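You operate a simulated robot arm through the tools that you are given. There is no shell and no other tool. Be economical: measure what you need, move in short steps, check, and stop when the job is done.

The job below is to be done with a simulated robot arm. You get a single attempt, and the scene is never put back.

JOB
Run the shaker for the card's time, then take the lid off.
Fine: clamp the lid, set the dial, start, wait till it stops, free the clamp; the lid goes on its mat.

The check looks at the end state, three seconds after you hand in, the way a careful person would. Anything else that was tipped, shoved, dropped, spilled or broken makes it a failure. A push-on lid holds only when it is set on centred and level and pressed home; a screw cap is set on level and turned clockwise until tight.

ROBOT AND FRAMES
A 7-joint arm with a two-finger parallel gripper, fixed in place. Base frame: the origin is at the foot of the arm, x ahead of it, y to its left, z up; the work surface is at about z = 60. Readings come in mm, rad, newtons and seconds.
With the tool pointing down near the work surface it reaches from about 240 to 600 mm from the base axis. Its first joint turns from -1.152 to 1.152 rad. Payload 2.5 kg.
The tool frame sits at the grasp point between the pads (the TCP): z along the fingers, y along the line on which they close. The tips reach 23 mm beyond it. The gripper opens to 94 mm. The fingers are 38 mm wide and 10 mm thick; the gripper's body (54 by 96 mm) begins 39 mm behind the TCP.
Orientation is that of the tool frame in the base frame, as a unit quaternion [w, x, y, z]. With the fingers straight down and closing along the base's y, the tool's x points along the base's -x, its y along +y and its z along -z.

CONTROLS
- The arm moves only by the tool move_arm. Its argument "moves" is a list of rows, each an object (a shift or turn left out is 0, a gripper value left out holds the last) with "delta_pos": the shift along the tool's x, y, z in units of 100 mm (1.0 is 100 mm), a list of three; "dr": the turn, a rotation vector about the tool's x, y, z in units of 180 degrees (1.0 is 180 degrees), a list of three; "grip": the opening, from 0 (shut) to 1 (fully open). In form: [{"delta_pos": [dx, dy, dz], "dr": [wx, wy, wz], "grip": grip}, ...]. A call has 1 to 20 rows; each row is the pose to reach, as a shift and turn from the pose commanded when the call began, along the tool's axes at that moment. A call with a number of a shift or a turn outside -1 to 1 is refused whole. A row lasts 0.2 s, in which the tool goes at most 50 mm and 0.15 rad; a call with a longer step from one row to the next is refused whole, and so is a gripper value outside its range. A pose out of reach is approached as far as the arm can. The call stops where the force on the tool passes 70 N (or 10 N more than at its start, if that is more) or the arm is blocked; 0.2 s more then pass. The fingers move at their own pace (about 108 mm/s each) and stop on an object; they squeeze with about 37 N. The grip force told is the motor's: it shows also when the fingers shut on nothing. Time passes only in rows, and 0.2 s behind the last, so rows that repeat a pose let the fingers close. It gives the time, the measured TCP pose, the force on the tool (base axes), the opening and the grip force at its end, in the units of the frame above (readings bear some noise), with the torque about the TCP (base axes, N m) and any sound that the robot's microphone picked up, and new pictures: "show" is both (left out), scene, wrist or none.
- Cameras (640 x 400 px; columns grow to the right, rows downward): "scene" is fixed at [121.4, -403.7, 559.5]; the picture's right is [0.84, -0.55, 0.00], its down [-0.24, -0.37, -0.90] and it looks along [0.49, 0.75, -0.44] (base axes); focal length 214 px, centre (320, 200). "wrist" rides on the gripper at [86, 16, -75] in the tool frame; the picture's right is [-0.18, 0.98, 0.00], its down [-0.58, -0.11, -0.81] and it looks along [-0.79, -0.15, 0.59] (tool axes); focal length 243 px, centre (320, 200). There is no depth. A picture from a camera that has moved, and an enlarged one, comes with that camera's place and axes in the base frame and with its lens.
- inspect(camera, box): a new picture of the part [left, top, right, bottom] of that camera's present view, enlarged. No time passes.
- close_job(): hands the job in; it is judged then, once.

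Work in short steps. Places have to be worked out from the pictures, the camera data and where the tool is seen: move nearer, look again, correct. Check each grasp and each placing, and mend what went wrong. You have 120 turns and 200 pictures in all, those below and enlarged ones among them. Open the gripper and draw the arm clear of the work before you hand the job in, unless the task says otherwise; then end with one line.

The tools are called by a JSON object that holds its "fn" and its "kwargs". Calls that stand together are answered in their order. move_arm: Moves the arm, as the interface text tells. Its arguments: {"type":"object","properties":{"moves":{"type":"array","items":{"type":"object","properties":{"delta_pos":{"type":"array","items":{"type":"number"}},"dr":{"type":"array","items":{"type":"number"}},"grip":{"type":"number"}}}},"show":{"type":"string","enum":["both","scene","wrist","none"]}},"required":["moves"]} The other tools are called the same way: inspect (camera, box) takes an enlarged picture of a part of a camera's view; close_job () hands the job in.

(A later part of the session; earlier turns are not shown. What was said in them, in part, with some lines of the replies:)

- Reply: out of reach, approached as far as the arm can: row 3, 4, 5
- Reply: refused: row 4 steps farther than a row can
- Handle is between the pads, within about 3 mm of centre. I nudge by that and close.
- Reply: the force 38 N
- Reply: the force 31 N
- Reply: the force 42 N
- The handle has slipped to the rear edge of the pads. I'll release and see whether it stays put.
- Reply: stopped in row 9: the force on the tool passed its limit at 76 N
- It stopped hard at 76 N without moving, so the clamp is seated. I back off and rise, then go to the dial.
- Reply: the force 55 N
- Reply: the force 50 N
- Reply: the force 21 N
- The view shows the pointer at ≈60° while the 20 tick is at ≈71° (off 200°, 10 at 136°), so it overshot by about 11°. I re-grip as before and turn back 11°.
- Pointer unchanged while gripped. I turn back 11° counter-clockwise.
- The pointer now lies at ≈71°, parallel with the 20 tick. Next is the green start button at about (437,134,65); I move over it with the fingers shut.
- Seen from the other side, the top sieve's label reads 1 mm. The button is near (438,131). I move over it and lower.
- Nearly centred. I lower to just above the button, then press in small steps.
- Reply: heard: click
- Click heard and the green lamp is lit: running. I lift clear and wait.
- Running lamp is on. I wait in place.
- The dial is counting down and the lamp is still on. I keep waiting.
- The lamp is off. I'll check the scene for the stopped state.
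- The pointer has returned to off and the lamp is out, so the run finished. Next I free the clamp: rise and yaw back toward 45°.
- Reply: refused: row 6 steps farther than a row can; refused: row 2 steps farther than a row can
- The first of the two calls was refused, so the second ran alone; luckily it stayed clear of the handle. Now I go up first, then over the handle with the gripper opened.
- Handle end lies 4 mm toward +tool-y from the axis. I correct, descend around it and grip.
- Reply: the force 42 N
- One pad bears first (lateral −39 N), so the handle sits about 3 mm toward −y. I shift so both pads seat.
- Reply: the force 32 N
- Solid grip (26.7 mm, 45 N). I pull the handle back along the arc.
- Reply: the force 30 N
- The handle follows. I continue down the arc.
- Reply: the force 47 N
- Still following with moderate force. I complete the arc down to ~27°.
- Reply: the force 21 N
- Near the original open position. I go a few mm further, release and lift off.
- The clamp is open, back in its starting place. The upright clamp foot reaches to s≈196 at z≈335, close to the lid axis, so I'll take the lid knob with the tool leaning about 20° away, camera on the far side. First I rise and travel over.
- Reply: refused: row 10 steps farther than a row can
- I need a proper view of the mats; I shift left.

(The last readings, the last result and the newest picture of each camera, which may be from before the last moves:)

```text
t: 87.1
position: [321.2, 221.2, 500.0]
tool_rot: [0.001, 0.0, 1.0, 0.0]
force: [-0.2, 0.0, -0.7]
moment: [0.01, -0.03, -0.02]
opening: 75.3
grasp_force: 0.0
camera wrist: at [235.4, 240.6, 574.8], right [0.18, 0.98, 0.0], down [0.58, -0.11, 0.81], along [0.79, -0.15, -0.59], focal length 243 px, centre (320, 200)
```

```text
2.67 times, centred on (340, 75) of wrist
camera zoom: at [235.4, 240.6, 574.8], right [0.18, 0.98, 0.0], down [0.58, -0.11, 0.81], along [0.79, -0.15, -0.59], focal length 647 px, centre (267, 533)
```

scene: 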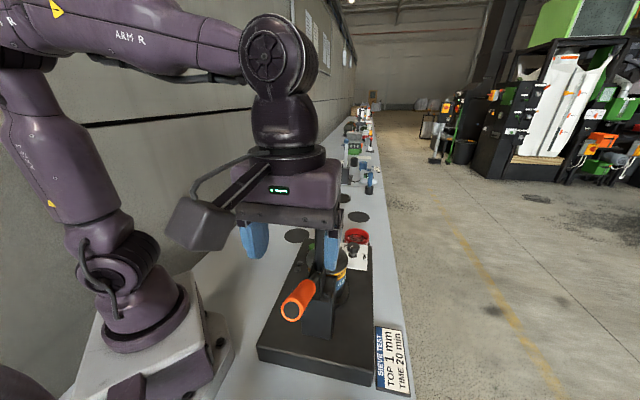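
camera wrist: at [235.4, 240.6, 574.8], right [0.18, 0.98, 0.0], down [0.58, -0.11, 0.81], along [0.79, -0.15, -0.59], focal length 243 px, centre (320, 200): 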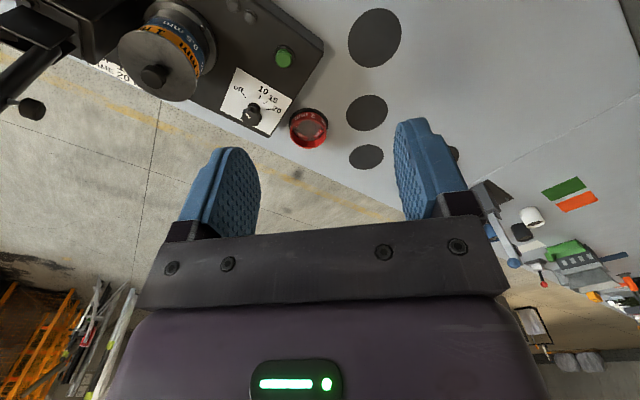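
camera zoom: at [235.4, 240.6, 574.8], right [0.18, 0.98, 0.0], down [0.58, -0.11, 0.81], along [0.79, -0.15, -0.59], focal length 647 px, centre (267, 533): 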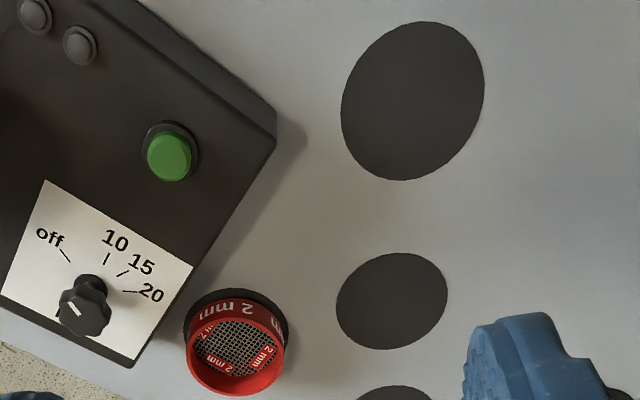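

All three mats are the same size (~114 mm). Only the nearest, at about (466,317,−10), is within reach, so it is the lid's mat. I turn the tool toward yaw −135 and move back near the stack.

{"fn": "move_arm", "kwargs": {"moves": [{"delta_pos": [-0.2, -0.2, 0], "dr": [0, 0, 0.045]}, {"delta_pos": [-0.4, -0.4, 0], "dr": [0, 0, 0.09]}, {"delta_pos": [-0.6, -0.6, 0], "dr": [0, 0, 0.135]}, {"delta_pos": [-0.8, -0.8, 0], "dr": [0, 0, 0.18]}, {"delta_pos": [-0.9, -1.0, 0], "dr": [0, 0, 0.225]}, {"delta_pos": [-0.9, -1.0, 0], "dr": [0, 0, 0.27]}, {"delta_pos": [-0.9, -1.0, 0], "dr": [0, 0, 0.315]}, {"delta_pos": [-0.9, -1.0, 0], "dr": [0, 0, 0.36]}, {"delta_pos": [-0.9, -1.0, 0], "dr": [0, 0, 0.405]}, {"delta_pos": [-0.9, -1.0, 0], "dr": [0, 0, 0.45]}, {"delta_pos": [-0.9, -1.0, 0], "dr": [0, 0, 0.495]}, {"delta_pos": [-0.9, -1.0, 0], "dr": [0, 0, 0.54]}, {"delta_pos": [-0.9, -1.0, 0], "dr": [0, 0, 0.585]}, {"delta_pos": [-0.9, -1.0, 0], "dr": [0, 0, 0.63]}, {"delta_pos": [-0.9, -1.0, 0], "dr": [0, 0, 0.675]}, {"delta_pos": [-0.9, -1.0, 0], "dr": [0, 0, 0.72]}, {"delta_pos": [-0.9, -1.0, 0], "dr": [0, 0, 0.75]}, {"delta_pos": [-0.9, -1.0, 0], "dr": [0, 0, 0.75]}], "show": "wrist"}}

```text
t: 90.9
position: [412.8, 118.7, 499.6]
tool_rot: [0.001, 0.924, 0.382, 0.0]
force: [0.0, -0.3, -0.1]
moment: [-0.01, 0.02, 0.0]
opening: 75.2
grasp_force: 0.0
camera wrist: at [485.4, 171.6, 574.6], right [0.56, -0.83, 0.0], down [-0.49, -0.33, 0.81], along [-0.67, -0.45, -0.59], focal length 243 px, centre (320, 200)
```

wrist: 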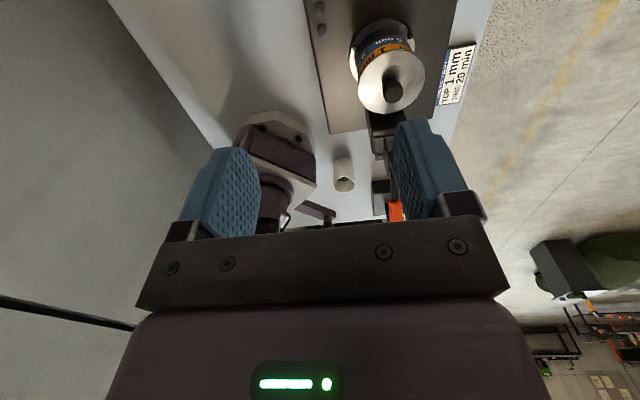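

Knob now seen near (378,-44,204). I move to a hover on the far side and begin tilting the tool 20° away from the clamp.

{"fn": "move_arm", "kwargs": {"moves": [{"delta_pos": [-0.2, 0.3, 0.2]}, {"delta_pos": [-0.4, 0.5, 0.5]}, {"delta_pos": [-0.6, 0.7, 0.8], "dr": [0, -0.03, 0]}, {"delta_pos": [-0.8, 0.88, 1.0], "dr": [0, -0.06, 0]}, {"delta_pos": [-0.8, 0.88, 1.0], "dr": [0, -0.09, 0]}, {"delta_pos": [-0.8, 0.88, 1.0], "dr": [0, -0.111, 0]}, {"delta_pos": [-0.8, 0.88, 1.0], "dr": [0, -0.111, 0]}]}}

```text
t: 92.5
position: [417.7, 0.1, 398.5]
tool_rot: [0.067, 0.91, 0.377, -0.159]
force: [0.1, 0.7, 0.2]
moment: [-0.04, 0.02, -0.03]
opening: 75.0
grasp_force: 0.2
camera wrist: at [505.3, 67.4, 440.3], right [0.57, -0.82, 0.06], down [-0.27, -0.11, 0.96], along [-0.77, -0.56, -0.29], focal length 243 px, centre (320, 200)
```

scene: 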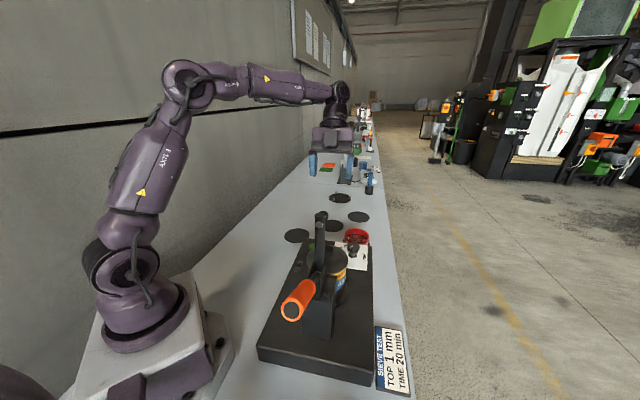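
wrist: 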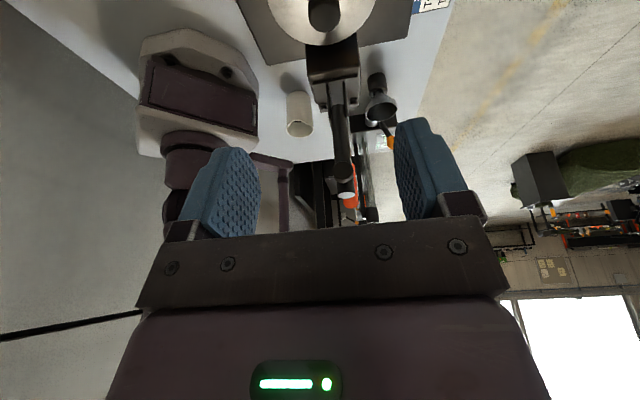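

Tilt is as intended. I estimate the knob axis at (376.5,-48.5), from z≈168 (lid plate) to 198. I approach along the tool axis to a pre-grasp and look again.

{"fn": "move_arm", "kwargs": {"moves": [{"delta_pos": [0.05, 0.02, 0.4], "grip": 0.65}, {"delta_pos": [0.13, 0.05, 0.8], "grip": 0.65}, {"delta_pos": [0.13, 0.05, 1.0], "grip": 0.65}, {"delta_pos": [0.13, 0.05, 1.0], "grip": 0.65}]}}

```text
t: 93.5
position: [406.3, -17.8, 300.4]
tool_rot: [0.068, 0.91, 0.377, -0.16]
force: [0.6, 0.8, 0.0]
moment: [-0.01, 0.01, -0.02]
opening: 61.2
grasp_force: 0.1
camera wrist: at [493.5, 48.6, 341.0], right [0.57, -0.82, 0.06], down [-0.27, -0.11, 0.96], along [-0.77, -0.56, -0.29], focal length 243 px, centre (320, 200)
```

scene: 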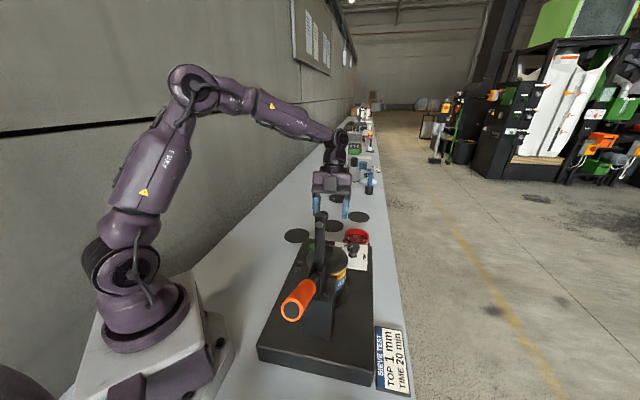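
wrist: 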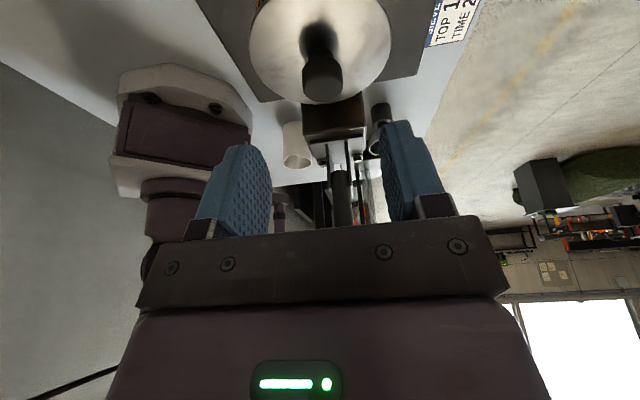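

Knob is exactly on the tool axis. I advance 100 mm along the axis and grip it.

{"fn": "move_arm", "kwargs": {"moves": [{"delta_pos": [0, 0, 0.3]}, {"delta_pos": [0, 0, 0.55]}, {"delta_pos": [0, 0, 0.75]}, {"delta_pos": [0, 0, 0.88]}, {"delta_pos": [0, 0, 0.95]}, {"delta_pos": [0, 0, 1.0]}, {"delta_pos": [0, 0, 1.0]}]}}

```text
t: 95.1
position: [381.7, -41.6, 207.1]
tool_rot: [0.068, 0.91, 0.377, -0.16]
force: [0.8, -0.4, -0.1]
moment: [-0.01, -0.01, -0.01]
opening: 60.9
grasp_force: 0.1
camera wrist: at [469.6, 23.8, 248.5], right [0.57, -0.82, 0.06], down [-0.27, -0.11, 0.96], along [-0.77, -0.56, -0.29], focal length 243 px, centre (320, 200)
```

scene: 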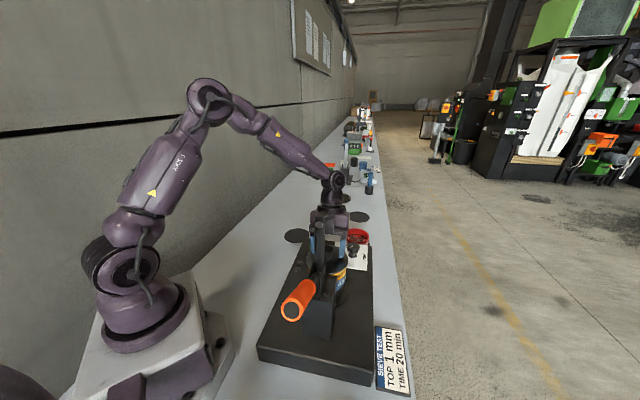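
wrist: 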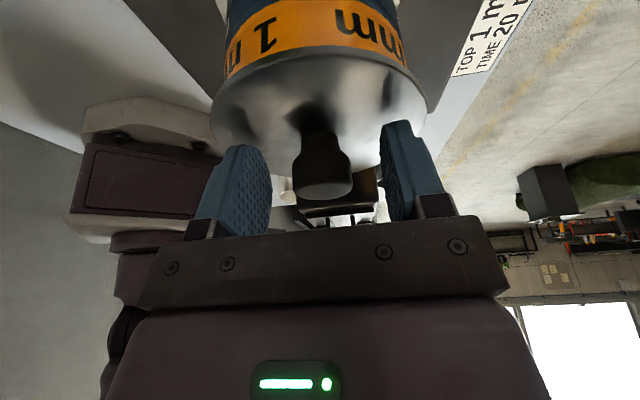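

Knob is between the pads. I go 5 mm deeper and close.

{"fn": "move_arm", "kwargs": {"moves": [{"delta_pos": [0, 0, 0.05]}, {"delta_pos": [0, 0, 0.05], "grip": 0.1}, {"delta_pos": [0, 0, 0.05], "grip": 0.1}, {"delta_pos": [0, 0, 0.05], "grip": 0.1}, {"delta_pos": [0, 0, 0.05], "grip": 0.1}], "show": "wrist"}}

```text
t: 96.3
position: [383.4, -43.3, 206.2]
tool_rot: [0.069, 0.911, 0.376, -0.156]
force: [0.9, 2.2, 55.8]
moment: [0.35, 0.35, 0.04]
opening: 29.1
grasp_force: 37.3
camera wrist: at [470.4, 22.3, 248.5], right [0.57, -0.82, 0.07], down [-0.28, -0.11, 0.95], along [-0.77, -0.56, -0.29], focal length 243 px, centre (320, 200)
```

wrist: 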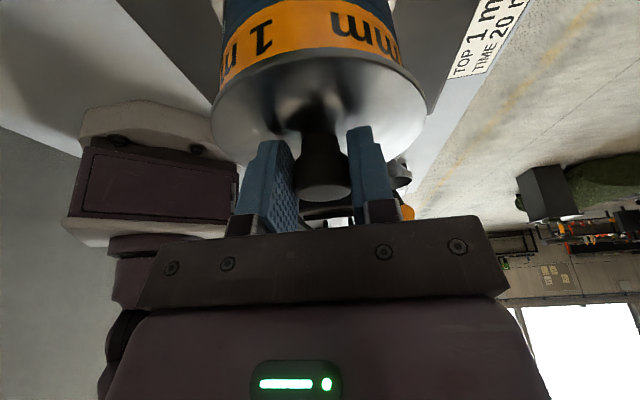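

Tips are pressing on the lid (56 N up). I open, back off 6 mm, and re-close.

{"fn": "move_arm", "kwargs": {"moves": [{"grip": 0.6}, {"delta_pos": [0, 0, -0.06], "grip": 0.6}, {"delta_pos": [0, 0, -0.06], "grip": 0.6}, {"delta_pos": [0, 0, -0.06], "grip": 0.1}, {"delta_pos": [0, 0, -0.06], "grip": 0.1}, {"delta_pos": [0, 0, -0.06], "grip": 0.1}, {"delta_pos": [0, 0, -0.06], "grip": 0.1}], "show": "wrist"}}

```text
t: 97.9
position: [383.0, -42.3, 208.4]
tool_rot: [0.066, 0.91, 0.377, -0.16]
force: [-0.9, -0.2, -0.4]
moment: [0.0, 0.0, -0.01]
opening: 29.2
grasp_force: 36.6
camera wrist: at [469.8, 24.1, 249.4], right [0.57, -0.82, 0.06], down [-0.27, -0.11, 0.96], along [-0.77, -0.56, -0.29], focal length 243 px, centre (320, 200)
```

wrist: 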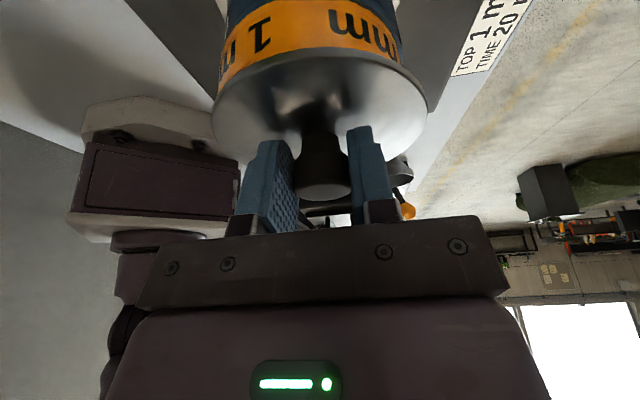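

Gripped at 29 mm with no stray load. I lift straight up slowly.

{"fn": "move_arm", "kwargs": {"moves": [{"delta_pos": [-0.017, 0, -0.047]}, {"delta_pos": [-0.034, 0, -0.094]}, {"delta_pos": [-0.051, 0, -0.141]}, {"delta_pos": [-0.068, 0, -0.188]}, {"delta_pos": [-0.068, 0, -0.188]}]}}

```text
t: 99.1
position: [381.5, -42.0, 229.3]
tool_rot: [0.067, 0.91, 0.378, -0.159]
force: [-0.8, 0.8, -0.5]
moment: [0.01, -0.04, 0.02]
opening: 29.2
grasp_force: 36.9
camera wrist: at [469.2, 24.3, 269.6], right [0.57, -0.82, 0.06], down [-0.27, -0.11, 0.96], along [-0.77, -0.57, -0.29], focal length 243 px, centre (320, 200)
```

scene: 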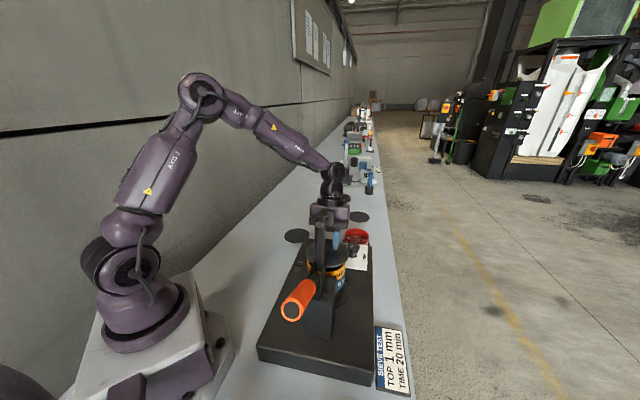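
wrist: 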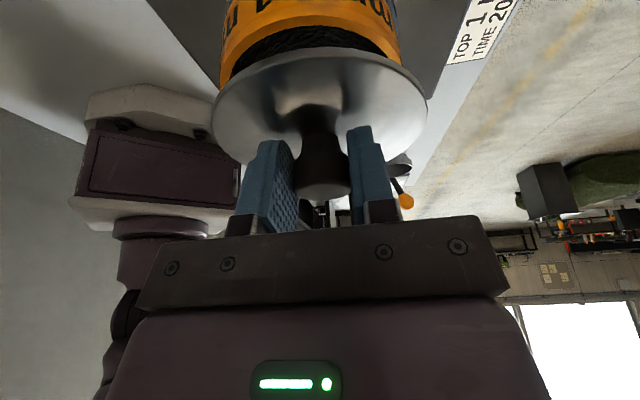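

The lid is off and the sieve stays put. I lift 50 mm more and move away from the clamp.

{"fn": "move_arm", "kwargs": {"moves": [{"delta_pos": [-0.06, 0, -0.16]}, {"delta_pos": [-0.12, 0, -0.32]}, {"delta_pos": [-0.17, 0, -0.47]}, {"delta_pos": [0.0, 0, -0.54]}, {"delta_pos": [0.2, 0, -0.6]}, {"delta_pos": [0.4, 0, -0.67]}, {"delta_pos": [0.58, 0, -0.74]}, {"delta_pos": [0.58, 0, -0.74]}]}}

```text
t: 100.9
position: [438.2, 15.3, 278.1]
tool_rot: [0.068, 0.91, 0.377, -0.16]
force: [-0.6, 0.2, -1.0]
moment: [0.02, -0.01, 0.01]
opening: 29.3
grasp_force: 37.0
camera wrist: at [526.0, 81.0, 319.5], right [0.57, -0.82, 0.06], down [-0.27, -0.11, 0.96], along [-0.77, -0.56, -0.29], focal length 243 px, centre (320, 200)
```

scene: 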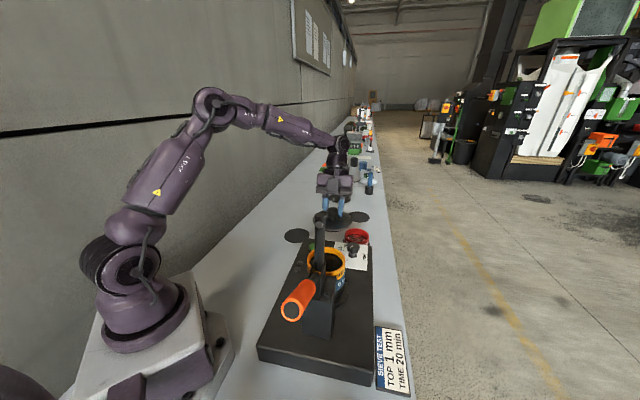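
wrist: 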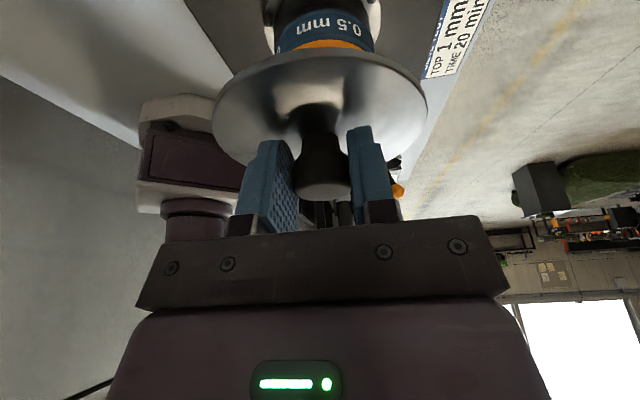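

The lid is held level. For reach at the mat I rotate about the vertical to yaw ≈0, keeping the lid level, while moving toward +y.

{"fn": "move_arm", "kwargs": {"moves": [{"delta_pos": [0.037, -0.039, -0.013], "dr": [-0.0143, 0, -0.0392]}, {"delta_pos": [0.074, -0.079, -0.027], "dr": [-0.0286, 0, -0.0784]}, {"delta_pos": [0.111, -0.118, -0.04], "dr": [-0.0428, 0, -0.1176]}, {"delta_pos": [0.148, -0.157, -0.054], "dr": [-0.0571, 0, -0.1567]}, {"delta_pos": [0.185, -0.196, -0.067], "dr": [-0.0714, 0, -0.1959]}, {"delta_pos": [0.222, -0.236, -0.081], "dr": [-0.0857, 0, -0.2351]}, {"delta_pos": [0.259, -0.275, -0.094], "dr": [-0.0999, 0, -0.2743]}, {"delta_pos": [0.296, -0.314, -0.108], "dr": [-0.1142, 0, -0.3135]}, {"delta_pos": [0.333, -0.353, -0.121], "dr": [-0.1285, 0, -0.3527]}, {"delta_pos": [0.369, -0.393, -0.134], "dr": [-0.1428, 0, -0.3919]}, {"delta_pos": [0.406, -0.432, -0.148], "dr": [-0.157, 0, -0.431]}, {"delta_pos": [0.443, -0.471, -0.161], "dr": [-0.1713, 0, -0.4702]}, {"delta_pos": [0.48, -0.51, -0.175], "dr": [-0.1856, 0, -0.5094]}, {"delta_pos": [0.517, -0.55, -0.188], "dr": [-0.1999, 0, -0.5486]}, {"delta_pos": [0.554, -0.589, -0.202], "dr": [-0.2141, 0, -0.5878]}, {"delta_pos": [0.591, -0.628, -0.215], "dr": [-0.2284, 0, -0.627]}, {"delta_pos": [0.628, -0.667, -0.229], "dr": [-0.2427, 0, -0.6662]}, {"delta_pos": [0.665, -0.707, -0.242], "dr": [-0.2569, 0, -0.7053]}, {"delta_pos": [0.665, -0.707, -0.242], "dr": [-0.2569, 0, -0.7053]}]}}

```text
t: 104.9
position: [438.0, 114.3, 277.7]
tool_rot: [0.174, -0.001, 0.985, 0.001]
force: [-0.6, -0.3, -1.1]
moment: [-0.02, -0.03, -0.02]
opening: 29.1
grasp_force: 36.6
camera wrist: at [331.4, 132.9, 319.2], right [0.17, 0.98, 0.06], down [0.27, -0.11, 0.96], along [0.95, -0.14, -0.28], focal length 243 px, centre (320, 200)
```

scene: 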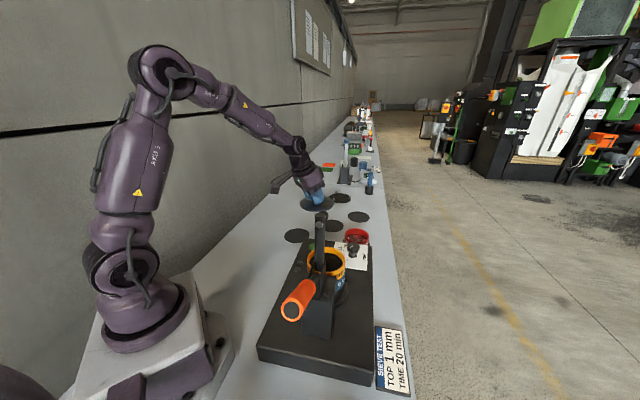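
wrist: 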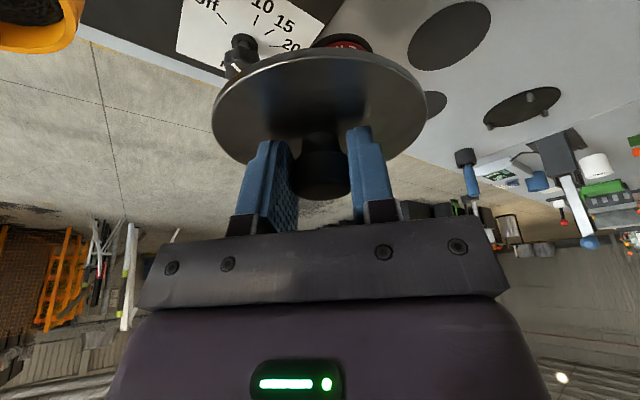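

Level lid, tilt preserved. I move toward the mat in two steps.

{"fn": "move_arm", "kwargs": {"moves": [{"delta_pos": [-0.05, 0.25, 0.02]}, {"delta_pos": [-0.1, 0.5, 0.04]}, {"delta_pos": [-0.15, 0.75, 0.06]}, {"delta_pos": [-0.207, 1.0, 0.075]}, {"delta_pos": [-0.207, 1.0, 0.075]}], "show": "wrist"}}

```text
t: 106.1
position: [461.7, 214.6, 277.5]
tool_rot: [0.174, -0.001, 0.985, 0.0]
force: [1.0, -0.3, -1.5]
moment: [-0.01, -0.03, -0.01]
opening: 29.1
grasp_force: 37.1
camera wrist: at [354.5, 233.4, 319.1], right [0.17, 0.98, 0.06], down [0.27, -0.11, 0.96], along [0.95, -0.15, -0.28], focal length 243 px, centre (320, 200)
```

wrist: 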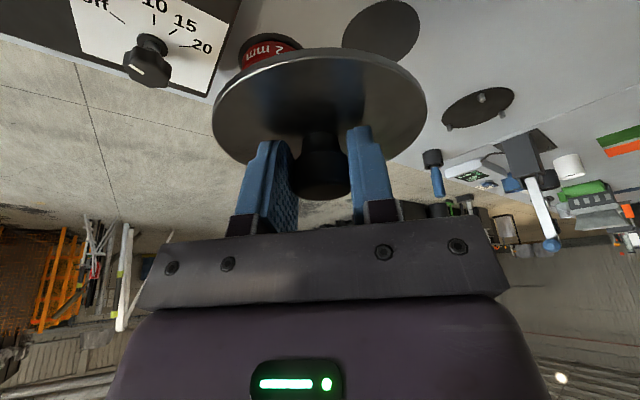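

{"fn": "move_arm", "kwargs": {"moves": [{"delta_pos": [0, 0.25, 0]}, {"delta_pos": [0, 0.5, 0]}, {"delta_pos": [0, 0.75, 0]}, {"delta_pos": [0, 1.0, 0]}, {"delta_pos": [-0.069, 1.02, 0.188]}, {"delta_pos": [-0.137, 1.02, 0.376]}, {"delta_pos": [-0.206, 1.02, 0.564]}, {"delta_pos": [-0.274, 1.02, 0.752]}, {"delta_pos": [-0.343, 1.02, 0.94]}, {"delta_pos": [-0.343, 1.02, 0.94]}]}}

```text
refused: 1.02 is not a number from -1 to 1
```

{"fn": "move_arm", "kwargs": {"moves": [{"delta_pos": [0, 0.25, 0]}, {"delta_pos": [0, 0.5, 0]}, {"delta_pos": [0, 0.75, 0]}, {"delta_pos": [0, 1.0, 0]}, {"delta_pos": [0.069, 1.0, 0.188]}, {"delta_pos": [0.137, 1.0, 0.376]}, {"delta_pos": [0.206, 1.0, 0.564]}, {"delta_pos": [0.274, 1.0, 0.752]}, {"delta_pos": [0.343, 1.0, 0.94]}, {"delta_pos": [0.343, 1.0, 0.94]}]}}

{"fn": "inspect", "kwargs": {"camera": "scene", "box": [230, 170, 400, 290]}}

```text
t: 108.3
position: [462.2, 314.5, 178.0]
tool_rot: [0.175, 0.0, 0.985, 0.0]
force: [0.2, 0.3, -1.7]
moment: [0.0, 0.02, -0.02]
opening: 28.9
grasp_force: 37.1
camera wrist: at [354.4, 333.6, 218.4], right [0.17, 0.98, 0.06], down [0.27, -0.11, 0.96], along [0.95, -0.15, -0.28], focal length 243 px, centre (320, 200)
```

scene: 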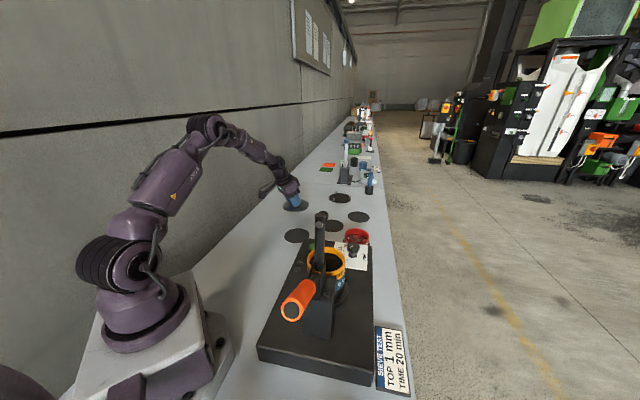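
wrist: 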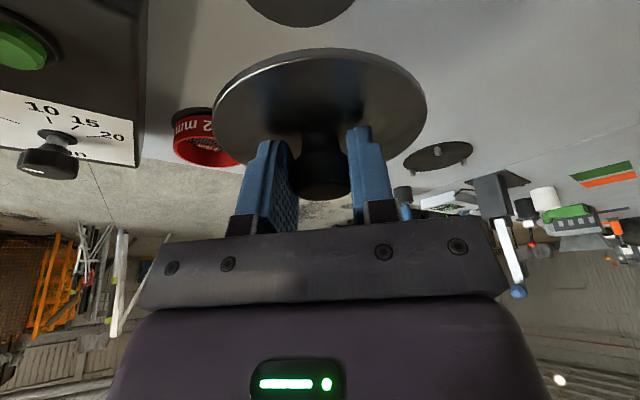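

```text
3.33 times, centred on (315, 230) of scene
camera zoom: at [121.4, -403.7, 559.5], right [0.84, -0.55, 0.0], down [-0.24, -0.37, -0.9], along [0.49, 0.75, -0.44], focal length 715 px, centre (337, 100)
```

zoom: 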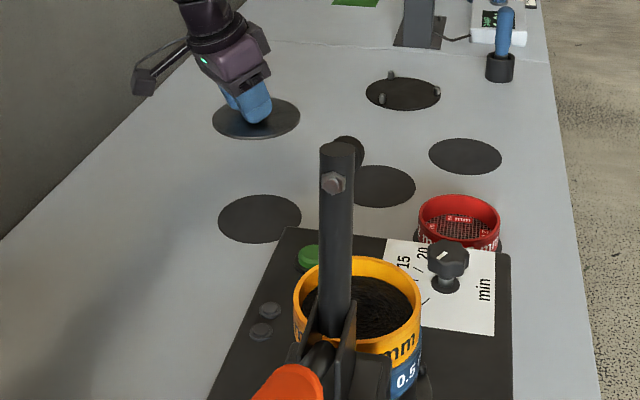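

Mat and lid line up in both views within my uncertainty. I lower 100 mm and compare lid and mat directly in the scene camera.

{"fn": "move_arm", "kwargs": {"moves": [{"delta_pos": [0.086, 0.01, 0.235]}, {"delta_pos": [0.172, 0.02, 0.47]}, {"delta_pos": [0.257, 0.02, 0.705]}, {"delta_pos": [0.326, 0.02, 0.893]}, {"delta_pos": [0.326, 0.02, 0.893]}], "show": "wrist"}}

{"fn": "inspect", "kwargs": {"camera": "scene", "box": [255, 190, 345, 260]}}

```text
t: 109.5
position: [460.6, 318.4, 82.9]
tool_rot: [0.174, -0.001, 0.985, 0.001]
force: [0.2, -0.9, -1.3]
moment: [0.02, -0.03, -0.02]
opening: 28.9
grasp_force: 36.4
camera wrist: at [353.7, 335.6, 123.6], right [0.17, 0.98, 0.06], down [0.27, -0.11, 0.96], along [0.95, -0.15, -0.28], focal length 243 px, centre (320, 200)
```

wrist: 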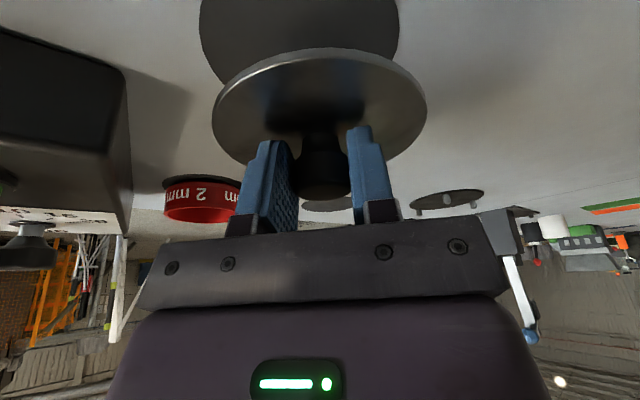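

```text
5.71 times, centred on (300, 225) of scene
camera zoom: at [121.4, -403.7, 559.5], right [0.84, -0.55, 0.0], down [-0.24, -0.37, -0.9], along [0.49, 0.75, -0.44], focal length 1226 px, centre (434, 57)
```

zoom: 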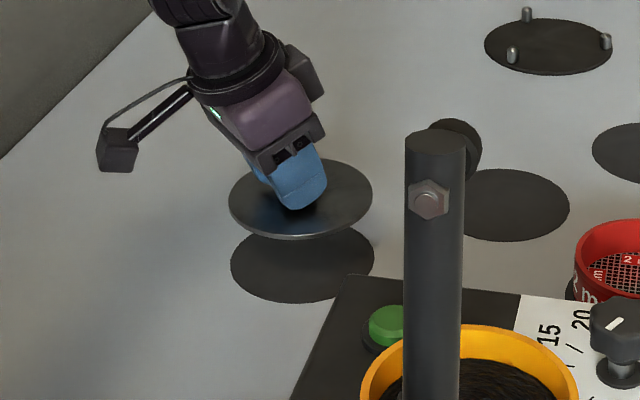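

Columns align (lid 300 vs mat 303 px, and it converges with descent). I lower 40 mm more and re-check.

{"fn": "move_arm", "kwargs": {"moves": [{"delta_pos": [0.051, 0, 0.141]}, {"delta_pos": [0.103, 0, 0.282]}, {"delta_pos": [0.137, 0, 0.376]}, {"delta_pos": [0.137, 0, 0.376]}], "show": "wrist"}}

{"fn": "inspect", "kwargs": {"camera": "scene", "box": [255, 190, 345, 260]}}

```text
t: 110.5
position: [460.0, 316.7, 41.9]
tool_rot: [0.174, 0.0, 0.985, 0.0]
force: [-1.5, 0.7, -1.2]
moment: [0.01, 0.06, 0.03]
opening: 29.4
grasp_force: 36.9
camera wrist: at [353.8, 334.4, 82.7], right [0.17, 0.98, 0.06], down [0.27, -0.11, 0.96], along [0.95, -0.15, -0.28], focal length 243 px, centre (320, 200)
```

wrist: 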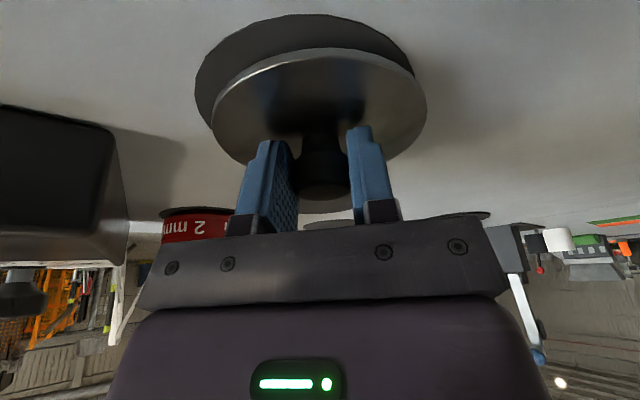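

```text
5.71 times, centred on (300, 225) of scene
camera zoom: at [121.4, -403.7, 559.5], right [0.84, -0.55, 0.0], down [-0.24, -0.37, -0.9], along [0.49, 0.75, -0.44], focal length 1226 px, centre (434, 57)
```

zoom: 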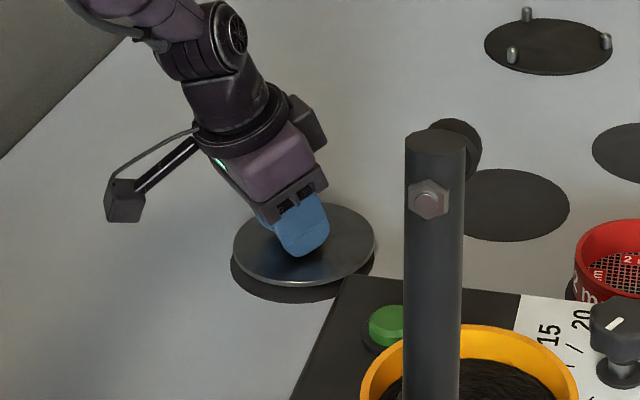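

About 14 mm remain. I lower 10 mm, then finish in fine steps.

{"fn": "move_arm", "kwargs": {"moves": [{"delta_pos": [0.017, 0, 0.047]}, {"delta_pos": [0.034, 0, 0.094]}, {"delta_pos": [0.034, 0, 0.094]}], "show": "wrist"}}

{"fn": "inspect", "kwargs": {"camera": "scene", "box": [255, 190, 345, 260]}}

```text
t: 111.3
position: [464.0, 317.5, 39.1]
tool_rot: [0.181, -0.001, 0.984, 0.005]
force: [-14.2, -11.6, 61.4]
moment: [-0.79, 1.85, 0.22]
opening: 29.2
grasp_force: 36.9
camera wrist: at [357.2, 336.3, 79.2], right [0.17, 0.98, 0.07], down [0.26, -0.12, 0.96], along [0.95, -0.14, -0.27], focal length 243 px, centre (320, 200)
```

wrist: 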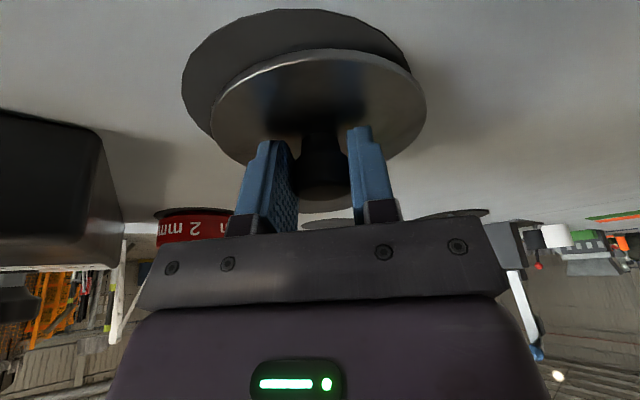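

```text
5.71 times, centred on (300, 225) of scene
camera zoom: at [121.1, -403.9, 559.4], right [0.84, -0.55, 0.0], down [-0.24, -0.37, -0.9], along [0.49, 0.75, -0.44], focal length 1226 px, centre (434, 57)
```

zoom: 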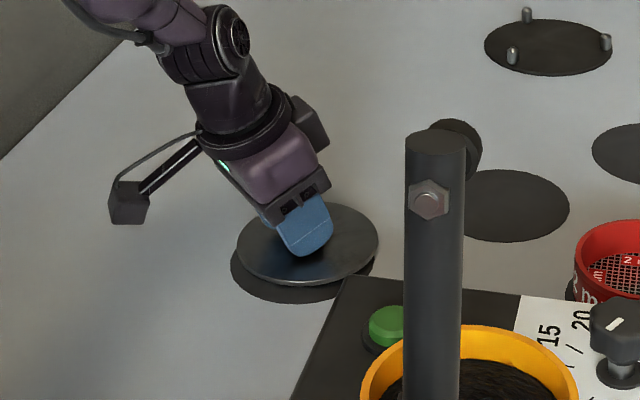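

Contact came early: the lid's plug stands about 10 mm below its plate, so it's already down and I was pressing at 61 N. I relieve by raising slightly, nudge 2 mm to centre, and re-check.

{"fn": "move_arm", "kwargs": {"moves": [{"delta_pos": [-0.031, -0.01, -0.085]}, {"delta_pos": [-0.041, -0.02, -0.113]}, {"delta_pos": [-0.041, -0.02, -0.113]}], "show": "wrist"}}

{"fn": "inspect", "kwargs": {"camera": "scene", "box": [255, 190, 345, 260]}}

```text
t: 112.1
position: [458.5, 314.3, 43.2]
tool_rot: [0.173, -0.001, 0.985, -0.001]
force: [0.3, -0.2, -0.7]
moment: [0.01, -0.01, 0.0]
opening: 28.8
grasp_force: 37.1
camera wrist: at [353.4, 332.7, 84.6], right [0.17, 0.98, 0.06], down [0.27, -0.11, 0.96], along [0.95, -0.15, -0.29], focal length 243 px, centre (320, 200)
```

wrist: 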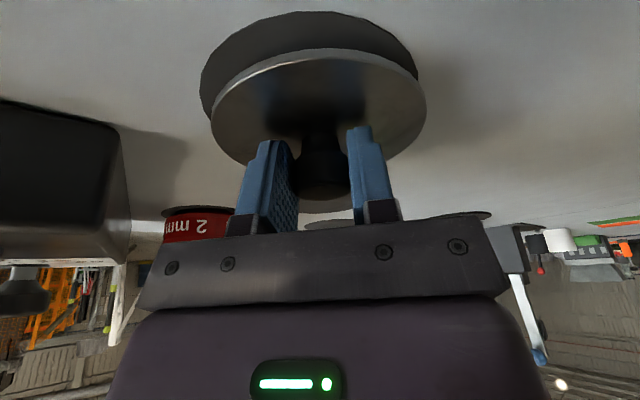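

```text
5.71 times, centred on (300, 225) of scene
camera zoom: at [121.4, -403.7, 559.5], right [0.84, -0.55, 0.0], down [-0.24, -0.37, -0.9], along [0.49, 0.75, -0.44], focal length 1226 px, centre (434, 57)
```

zoom: 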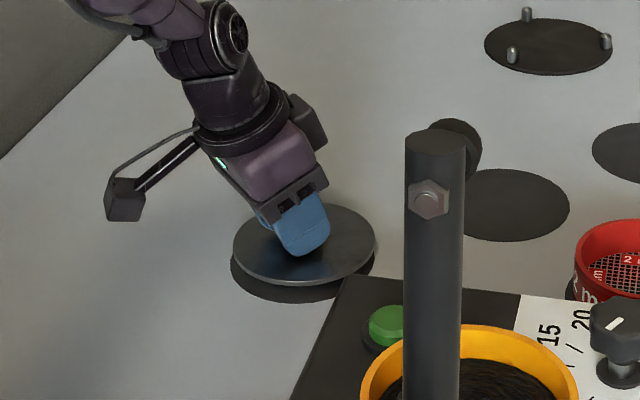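

Centred to about 1–2 mm. I lower in 1–2 mm steps to gentle contact.

{"fn": "move_arm", "kwargs": {"moves": [{"delta_pos": [0.007, 0, 0.019]}, {"delta_pos": [0.012, 0, 0.033]}, {"delta_pos": [0.012, 0, 0.033]}], "show": "none"}}

```text
t: 112.9
position: [461.4, 314.3, 41.5]
tool_rot: [0.175, -0.001, 0.985, 0.001]
force: [0.8, -0.3, -0.7]
moment: [-0.01, 0.02, 0.02]
opening: 28.7
grasp_force: 37.4
```

{"fn": "move_arm", "kwargs": {"moves": [{"delta_pos": [0.007, 0, 0.019]}, {"delta_pos": [0.007, 0, 0.019]}], "show": "none"}}

```text
t: 113.5
position: [460.9, 315.1, 40.9]
tool_rot: [0.175, -0.001, 0.985, 0.0]
force: [-2.6, -1.3, 4.4]
moment: [0.15, 0.01, 0.04]
opening: 28.9
grasp_force: 37.3
```

Light contact (4–5 N). I add half a millimetre, open the fingers, and check before retracting.

{"fn": "move_arm", "kwargs": {"moves": [{"delta_pos": [0.002, 0, 0.005]}, {"delta_pos": [0.002, 0, 0.005], "grip": 0.45}, {"delta_pos": [0.002, 0, 0.005], "grip": 0.6}, {"delta_pos": [0.002, 0, 0.005], "grip": 0.65}], "show": "wrist"}}

```text
t: 114.5
position: [461.3, 315.9, 39.8]
tool_rot: [0.177, -0.001, 0.984, 0.002]
force: [-0.1, 5.5, 16.9]
moment: [-0.09, 0.1, -0.01]
opening: 59.0
grasp_force: 0.1
camera wrist: at [355.3, 333.6, 80.5], right [0.17, 0.98, 0.07], down [0.27, -0.11, 0.96], along [0.95, -0.14, -0.28], focal length 243 px, centre (320, 200)
```

wrist: 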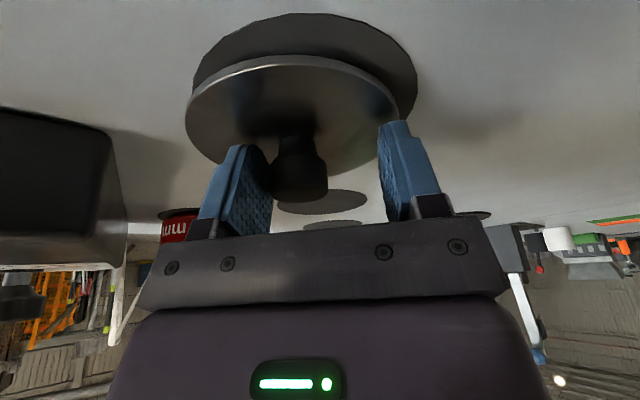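

On opening, the lid shifted about 10 mm to one side as the fingertips were resting on it. I lift clear along the tool axis and look.

{"fn": "move_arm", "kwargs": {"moves": [{"delta_pos": [0, 0, -0.05]}, {"delta_pos": [0, 0, -0.2]}, {"delta_pos": [0, 0, -0.5]}, {"delta_pos": [0, 0, -0.8]}, {"delta_pos": [0, 0, -0.8]}], "show": "wrist"}}

{"fn": "inspect", "kwargs": {"camera": "scene", "box": [255, 190, 345, 260]}}

```text
t: 115.7
position: [431.5, 316.8, 115.2]
tool_rot: [0.175, 0.0, 0.985, 0.0]
force: [-0.6, -0.1, -0.5]
moment: [-0.01, -0.01, -0.01]
opening: 60.8
grasp_force: 0.1
camera wrist: at [325.1, 334.5, 154.9], right [0.17, 0.98, 0.06], down [0.27, -0.11, 0.96], along [0.95, -0.15, -0.28], focal length 243 px, centre (320, 200)
```

wrist: 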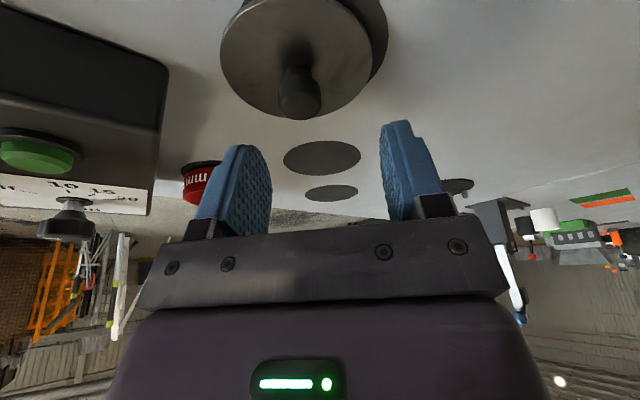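

```text
5.71 times, centred on (300, 225) of scene
camera zoom: at [121.3, -403.7, 559.5], right [0.84, -0.55, 0.0], down [-0.24, -0.37, -0.9], along [0.49, 0.75, -0.44], focal length 1226 px, centre (434, 57)
```

zoom: 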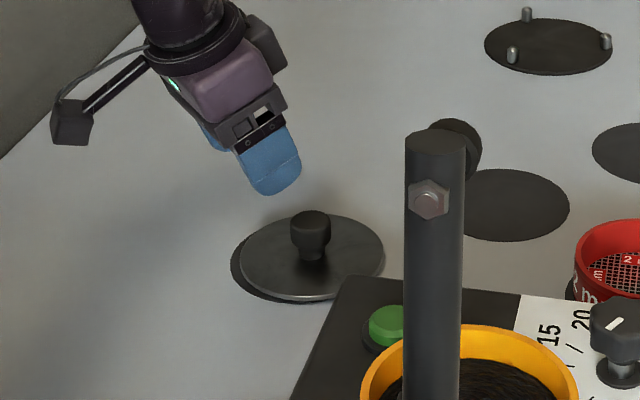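

The lid sits level but about 9–10 mm off the mat centre toward (+x,−y): lid ≈(471.5,304), mat ≈(467,314). I re-grip the knob slightly higher so the tips stay off the plate.

{"fn": "move_arm", "kwargs": {"moves": [{"delta_pos": [-0.03, -0.08, 0]}, {"delta_pos": [-0.065, -0.128, 0.15]}, {"delta_pos": [-0.065, -0.128, 0.35]}, {"delta_pos": [-0.065, -0.128, 0.35]}], "show": "wrist"}}

```text
t: 116.7
position: [450.3, 303.7, 83.2]
tool_rot: [0.175, 0.0, 0.985, 0.0]
force: [-0.3, 0.2, 0.3]
moment: [-0.01, -0.02, -0.03]
opening: 61.1
grasp_force: 0.1
camera wrist: at [344.1, 320.7, 124.0], right [0.17, 0.98, 0.06], down [0.27, -0.11, 0.96], along [0.95, -0.15, -0.28], focal length 243 px, centre (320, 200)
```

wrist: 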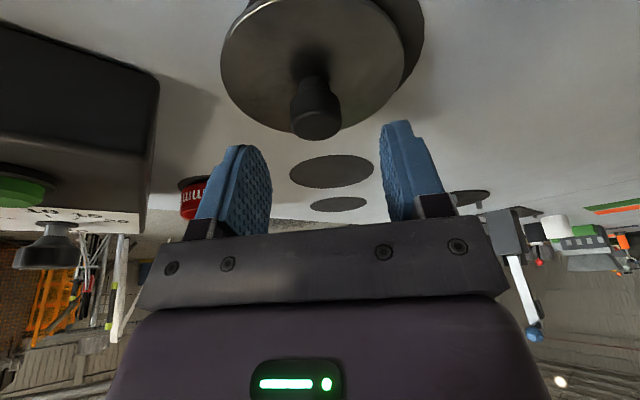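

Knob centred. I advance 41 mm and close.

{"fn": "move_arm", "kwargs": {"moves": [{"delta_pos": [0, 0, 0.2]}, {"delta_pos": [0, 0, 0.36]}, {"delta_pos": [0, 0, 0.41]}, {"delta_pos": [0, 0, 0.41], "grip": 0.1}, {"delta_pos": [0, 0, 0.41], "grip": 0.1}, {"delta_pos": [0, 0, 0.41], "grip": 0.1}], "show": "wrist"}}

```text
t: 118.1
position: [465.6, 301.6, 45.6]
tool_rot: [0.174, -0.001, 0.985, 0.0]
force: [0.7, 0.2, 0.5]
moment: [-0.04, -0.05, -0.01]
opening: 29.2
grasp_force: 36.9
camera wrist: at [358.9, 320.2, 85.8], right [0.17, 0.98, 0.06], down [0.27, -0.11, 0.96], along [0.95, -0.15, -0.28], focal length 243 px, centre (320, 200)
```

wrist: 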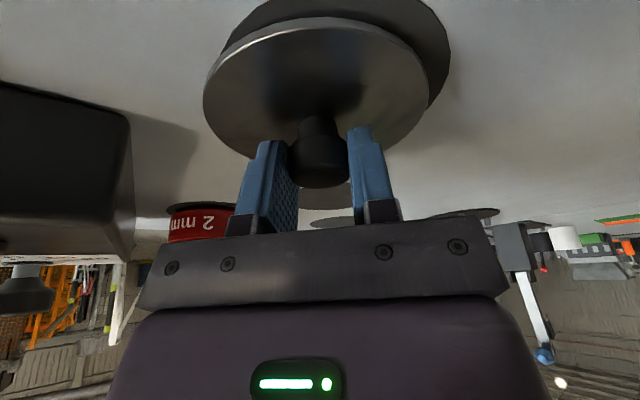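

Gripped without load. I lift 4 mm and shift (−4,+10) mm, then check against the mat.

{"fn": "move_arm", "kwargs": {"moves": [{"delta_pos": [-0.014, 0, -0.038]}, {"delta_pos": [-0.014, 0, -0.038]}, {"delta_pos": [0.005, 0.05, -0.045]}, {"delta_pos": [0.024, 0.1, -0.052]}, {"delta_pos": [0.024, 0.1, -0.052]}], "show": "wrist"}}

{"fn": "inspect", "kwargs": {"camera": "scene", "box": [255, 190, 345, 260]}}

```text
t: 119.3
position: [459.9, 311.9, 49.6]
tool_rot: [0.174, 0.0, 0.985, 0.0]
force: [0.8, 0.5, -1.4]
moment: [-0.01, 0.0, 0.03]
opening: 29.1
grasp_force: 37.2
camera wrist: at [354.9, 330.6, 90.0], right [0.17, 0.98, 0.06], down [0.27, -0.11, 0.96], along [0.95, -0.15, -0.28], focal length 243 px, centre (320, 200)
```

wrist: 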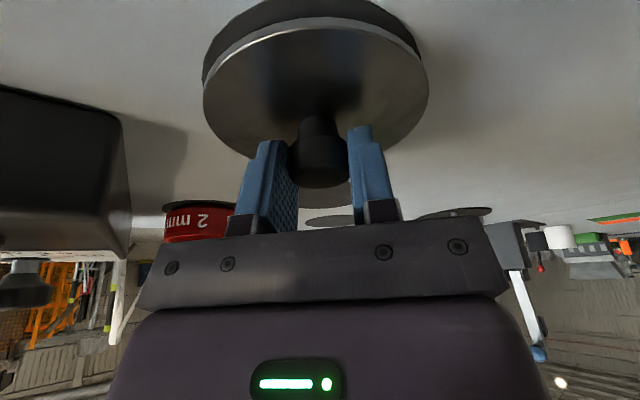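

```text
5.71 times, centred on (300, 225) of scene
camera zoom: at [121.4, -403.7, 559.5], right [0.84, -0.55, 0.0], down [-0.24, -0.37, -0.9], along [0.49, 0.75, -0.44], focal length 1226 px, centre (434, 57)
```

zoom: 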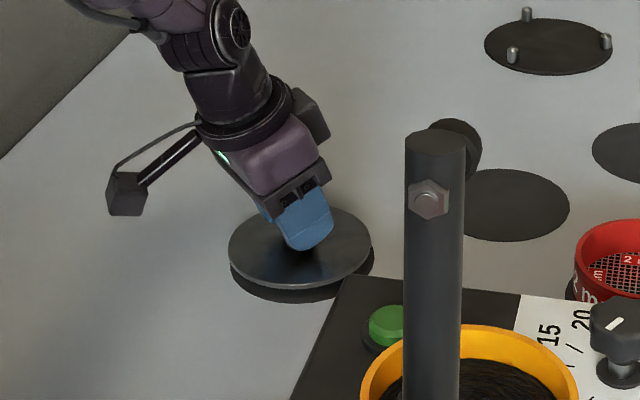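

Within ~2 mm now. I shift +2 mm in x and lower to light contact.

{"fn": "move_arm", "kwargs": {"moves": [{"delta_pos": [-0.019, 0.005, 0.007]}, {"delta_pos": [-0.012, 0.005, 0.026]}, {"delta_pos": [-0.006, 0.005, 0.042]}, {"delta_pos": [-0.006, 0.005, 0.042]}], "show": "none"}}

```text
t: 120.3
position: [462.9, 312.3, 45.6]
tool_rot: [0.174, -0.001, 0.985, 0.001]
force: [0.6, -0.7, -1.4]
moment: [0.0, 0.02, -0.02]
opening: 29.2
grasp_force: 36.6
```

Still carrying the lid's weight; I step down further.

{"fn": "move_arm", "kwargs": {"moves": [{"delta_pos": [0.003, 0, 0.009]}, {"delta_pos": [0.003, 0, 0.009]}], "show": "none"}}

```text
t: 120.9
position: [464.3, 312.8, 43.7]
tool_rot: [0.174, -0.001, 0.985, 0.0]
force: [-2.0, -0.4, 4.2]
moment: [-0.11, 0.1, -0.01]
opening: 28.9
grasp_force: 37.1
```

Light contact. I open the fingers gradually and look.

{"fn": "move_arm", "kwargs": {"moves": [{"grip": 0.36}, {"grip": 0.42}, {"grip": 0.5}, {"grip": 0.6}, {"grip": 0.6}], "show": "wrist"}}

```text
t: 122.1
position: [462.9, 312.4, 45.8]
tool_rot: [0.175, -0.001, 0.985, 0.0]
force: [0.4, 0.5, 0.2]
moment: [-0.01, 0.01, 0.02]
opening: 56.6
grasp_force: 0.1
camera wrist: at [357.0, 330.3, 85.4], right [0.17, 0.98, 0.06], down [0.27, -0.11, 0.96], along [0.95, -0.15, -0.28], focal length 243 px, centre (320, 200)
```

wrist: 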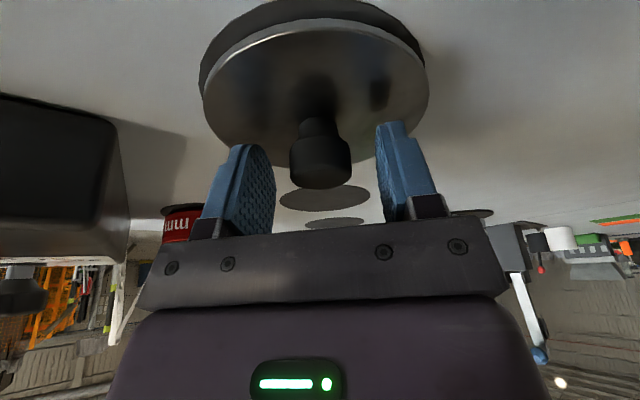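

Clean release: the lid did not move. I withdraw along the tool axis and check the placement.

{"fn": "move_arm", "kwargs": {"moves": [{"delta_pos": [0, 0, -0.2]}, {"delta_pos": [0, 0, -0.5]}, {"delta_pos": [0, 0, -0.9]}, {"delta_pos": [0, 0, -1.0]}, {"delta_pos": [0, 0, -1.0]}]}}

{"fn": "inspect", "kwargs": {"camera": "scene", "box": [255, 190, 345, 260]}}

{"fn": "inspect", "kwargs": {"camera": "scene", "box": [240, 200, 420, 400]}}

```text
t: 123.3
position: [429.6, 312.8, 138.4]
tool_rot: [0.174, -0.001, 0.985, 0.0]
force: [-1.0, -0.4, 0.0]
moment: [-0.03, -0.02, 0.0]
opening: 56.3
grasp_force: 0.0
camera wrist: at [322.9, 330.6, 179.2], right [0.17, 0.98, 0.06], down [0.27, -0.11, 0.96], along [0.95, -0.15, -0.28], focal length 243 px, centre (320, 200)
```

scene: 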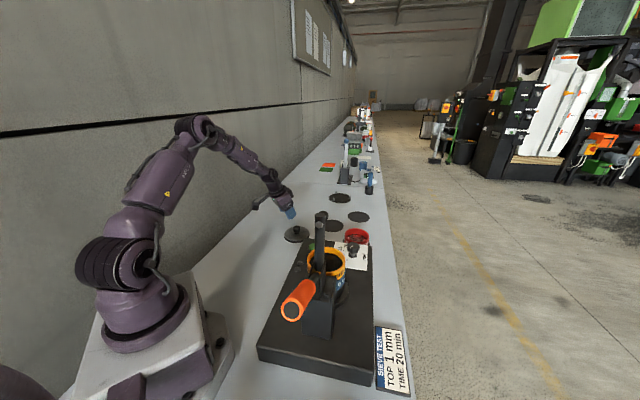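
wrist: 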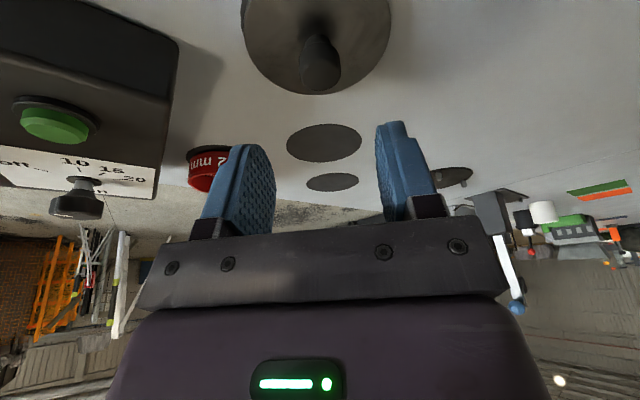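

```text
5.71 times, centred on (300, 225) of scene
camera zoom: at [121.3, -403.7, 559.5], right [0.84, -0.55, 0.0], down [-0.24, -0.37, -0.9], along [0.49, 0.75, -0.44], focal length 1226 px, centre (434, 57)
```

zoom: 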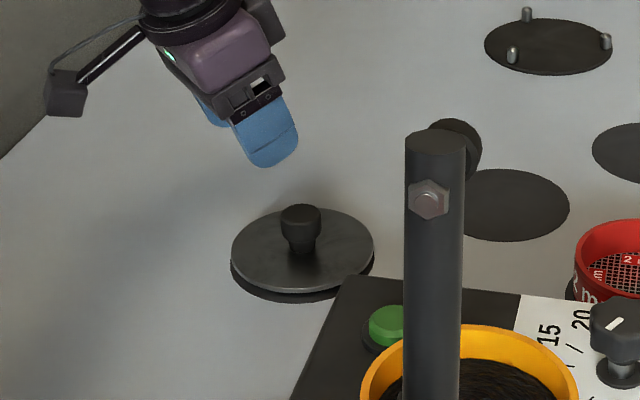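

```text
2.00 times, centred on (330, 300) of scene
camera zoom: at [121.3, -403.7, 559.5], right [0.84, -0.55, 0.0], down [-0.24, -0.37, -0.9], along [0.49, 0.75, -0.44], focal length 429 px, centre (300, 0)
```

zoom: 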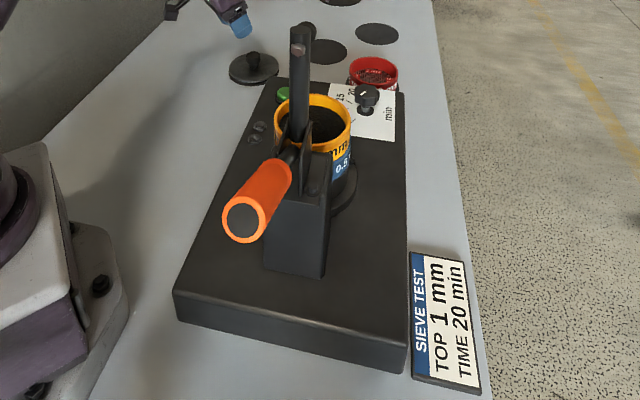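

The lid is centred and level on its mat, the clamp is open, the sieve stack undisturbed and the dial back at off. I retreat upward with the gripper open and hand in.

{"fn": "move_arm", "kwargs": {"moves": [{"delta_pos": [0, 0, -0.4], "grip": 1}, {"delta_pos": [0, 0, -0.8], "grip": 1}, {"delta_pos": [0, 0, -1.0], "grip": 1}, {"delta_pos": [0, 0, -1.0], "grip": 1}], "show": "scene"}}

```text
t: 124.3
position: [393.9, 312.8, 232.3]
tool_rot: [0.175, 0.0, 0.985, 0.0]
force: [0.0, -0.9, 0.0]
moment: [-0.01, 0.0, -0.01]
opening: 94.0
grasp_force: 0.1
```

scene: 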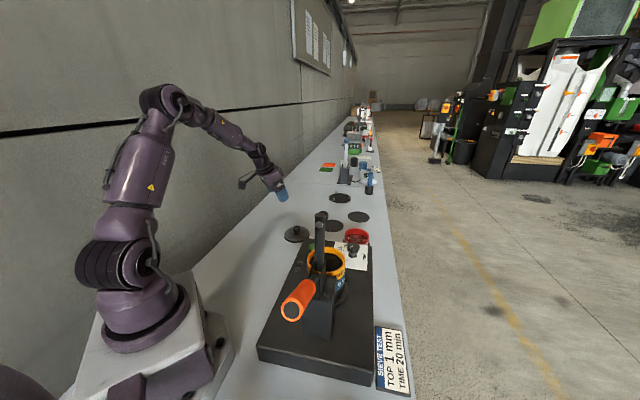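

The arm is clear and everything is in its end state, so I hand in.

{"fn": "close_job", "kwargs": {}}

```text
The job is handed in.
```

I clamped the lid, set the dial to the card's 20 min and ran the shaker until it stopped. Then I freed the clamp and put the lid level on the nearest of three identical, unlabelled mats. That was the only one in reach, so I took it to be the lid's.
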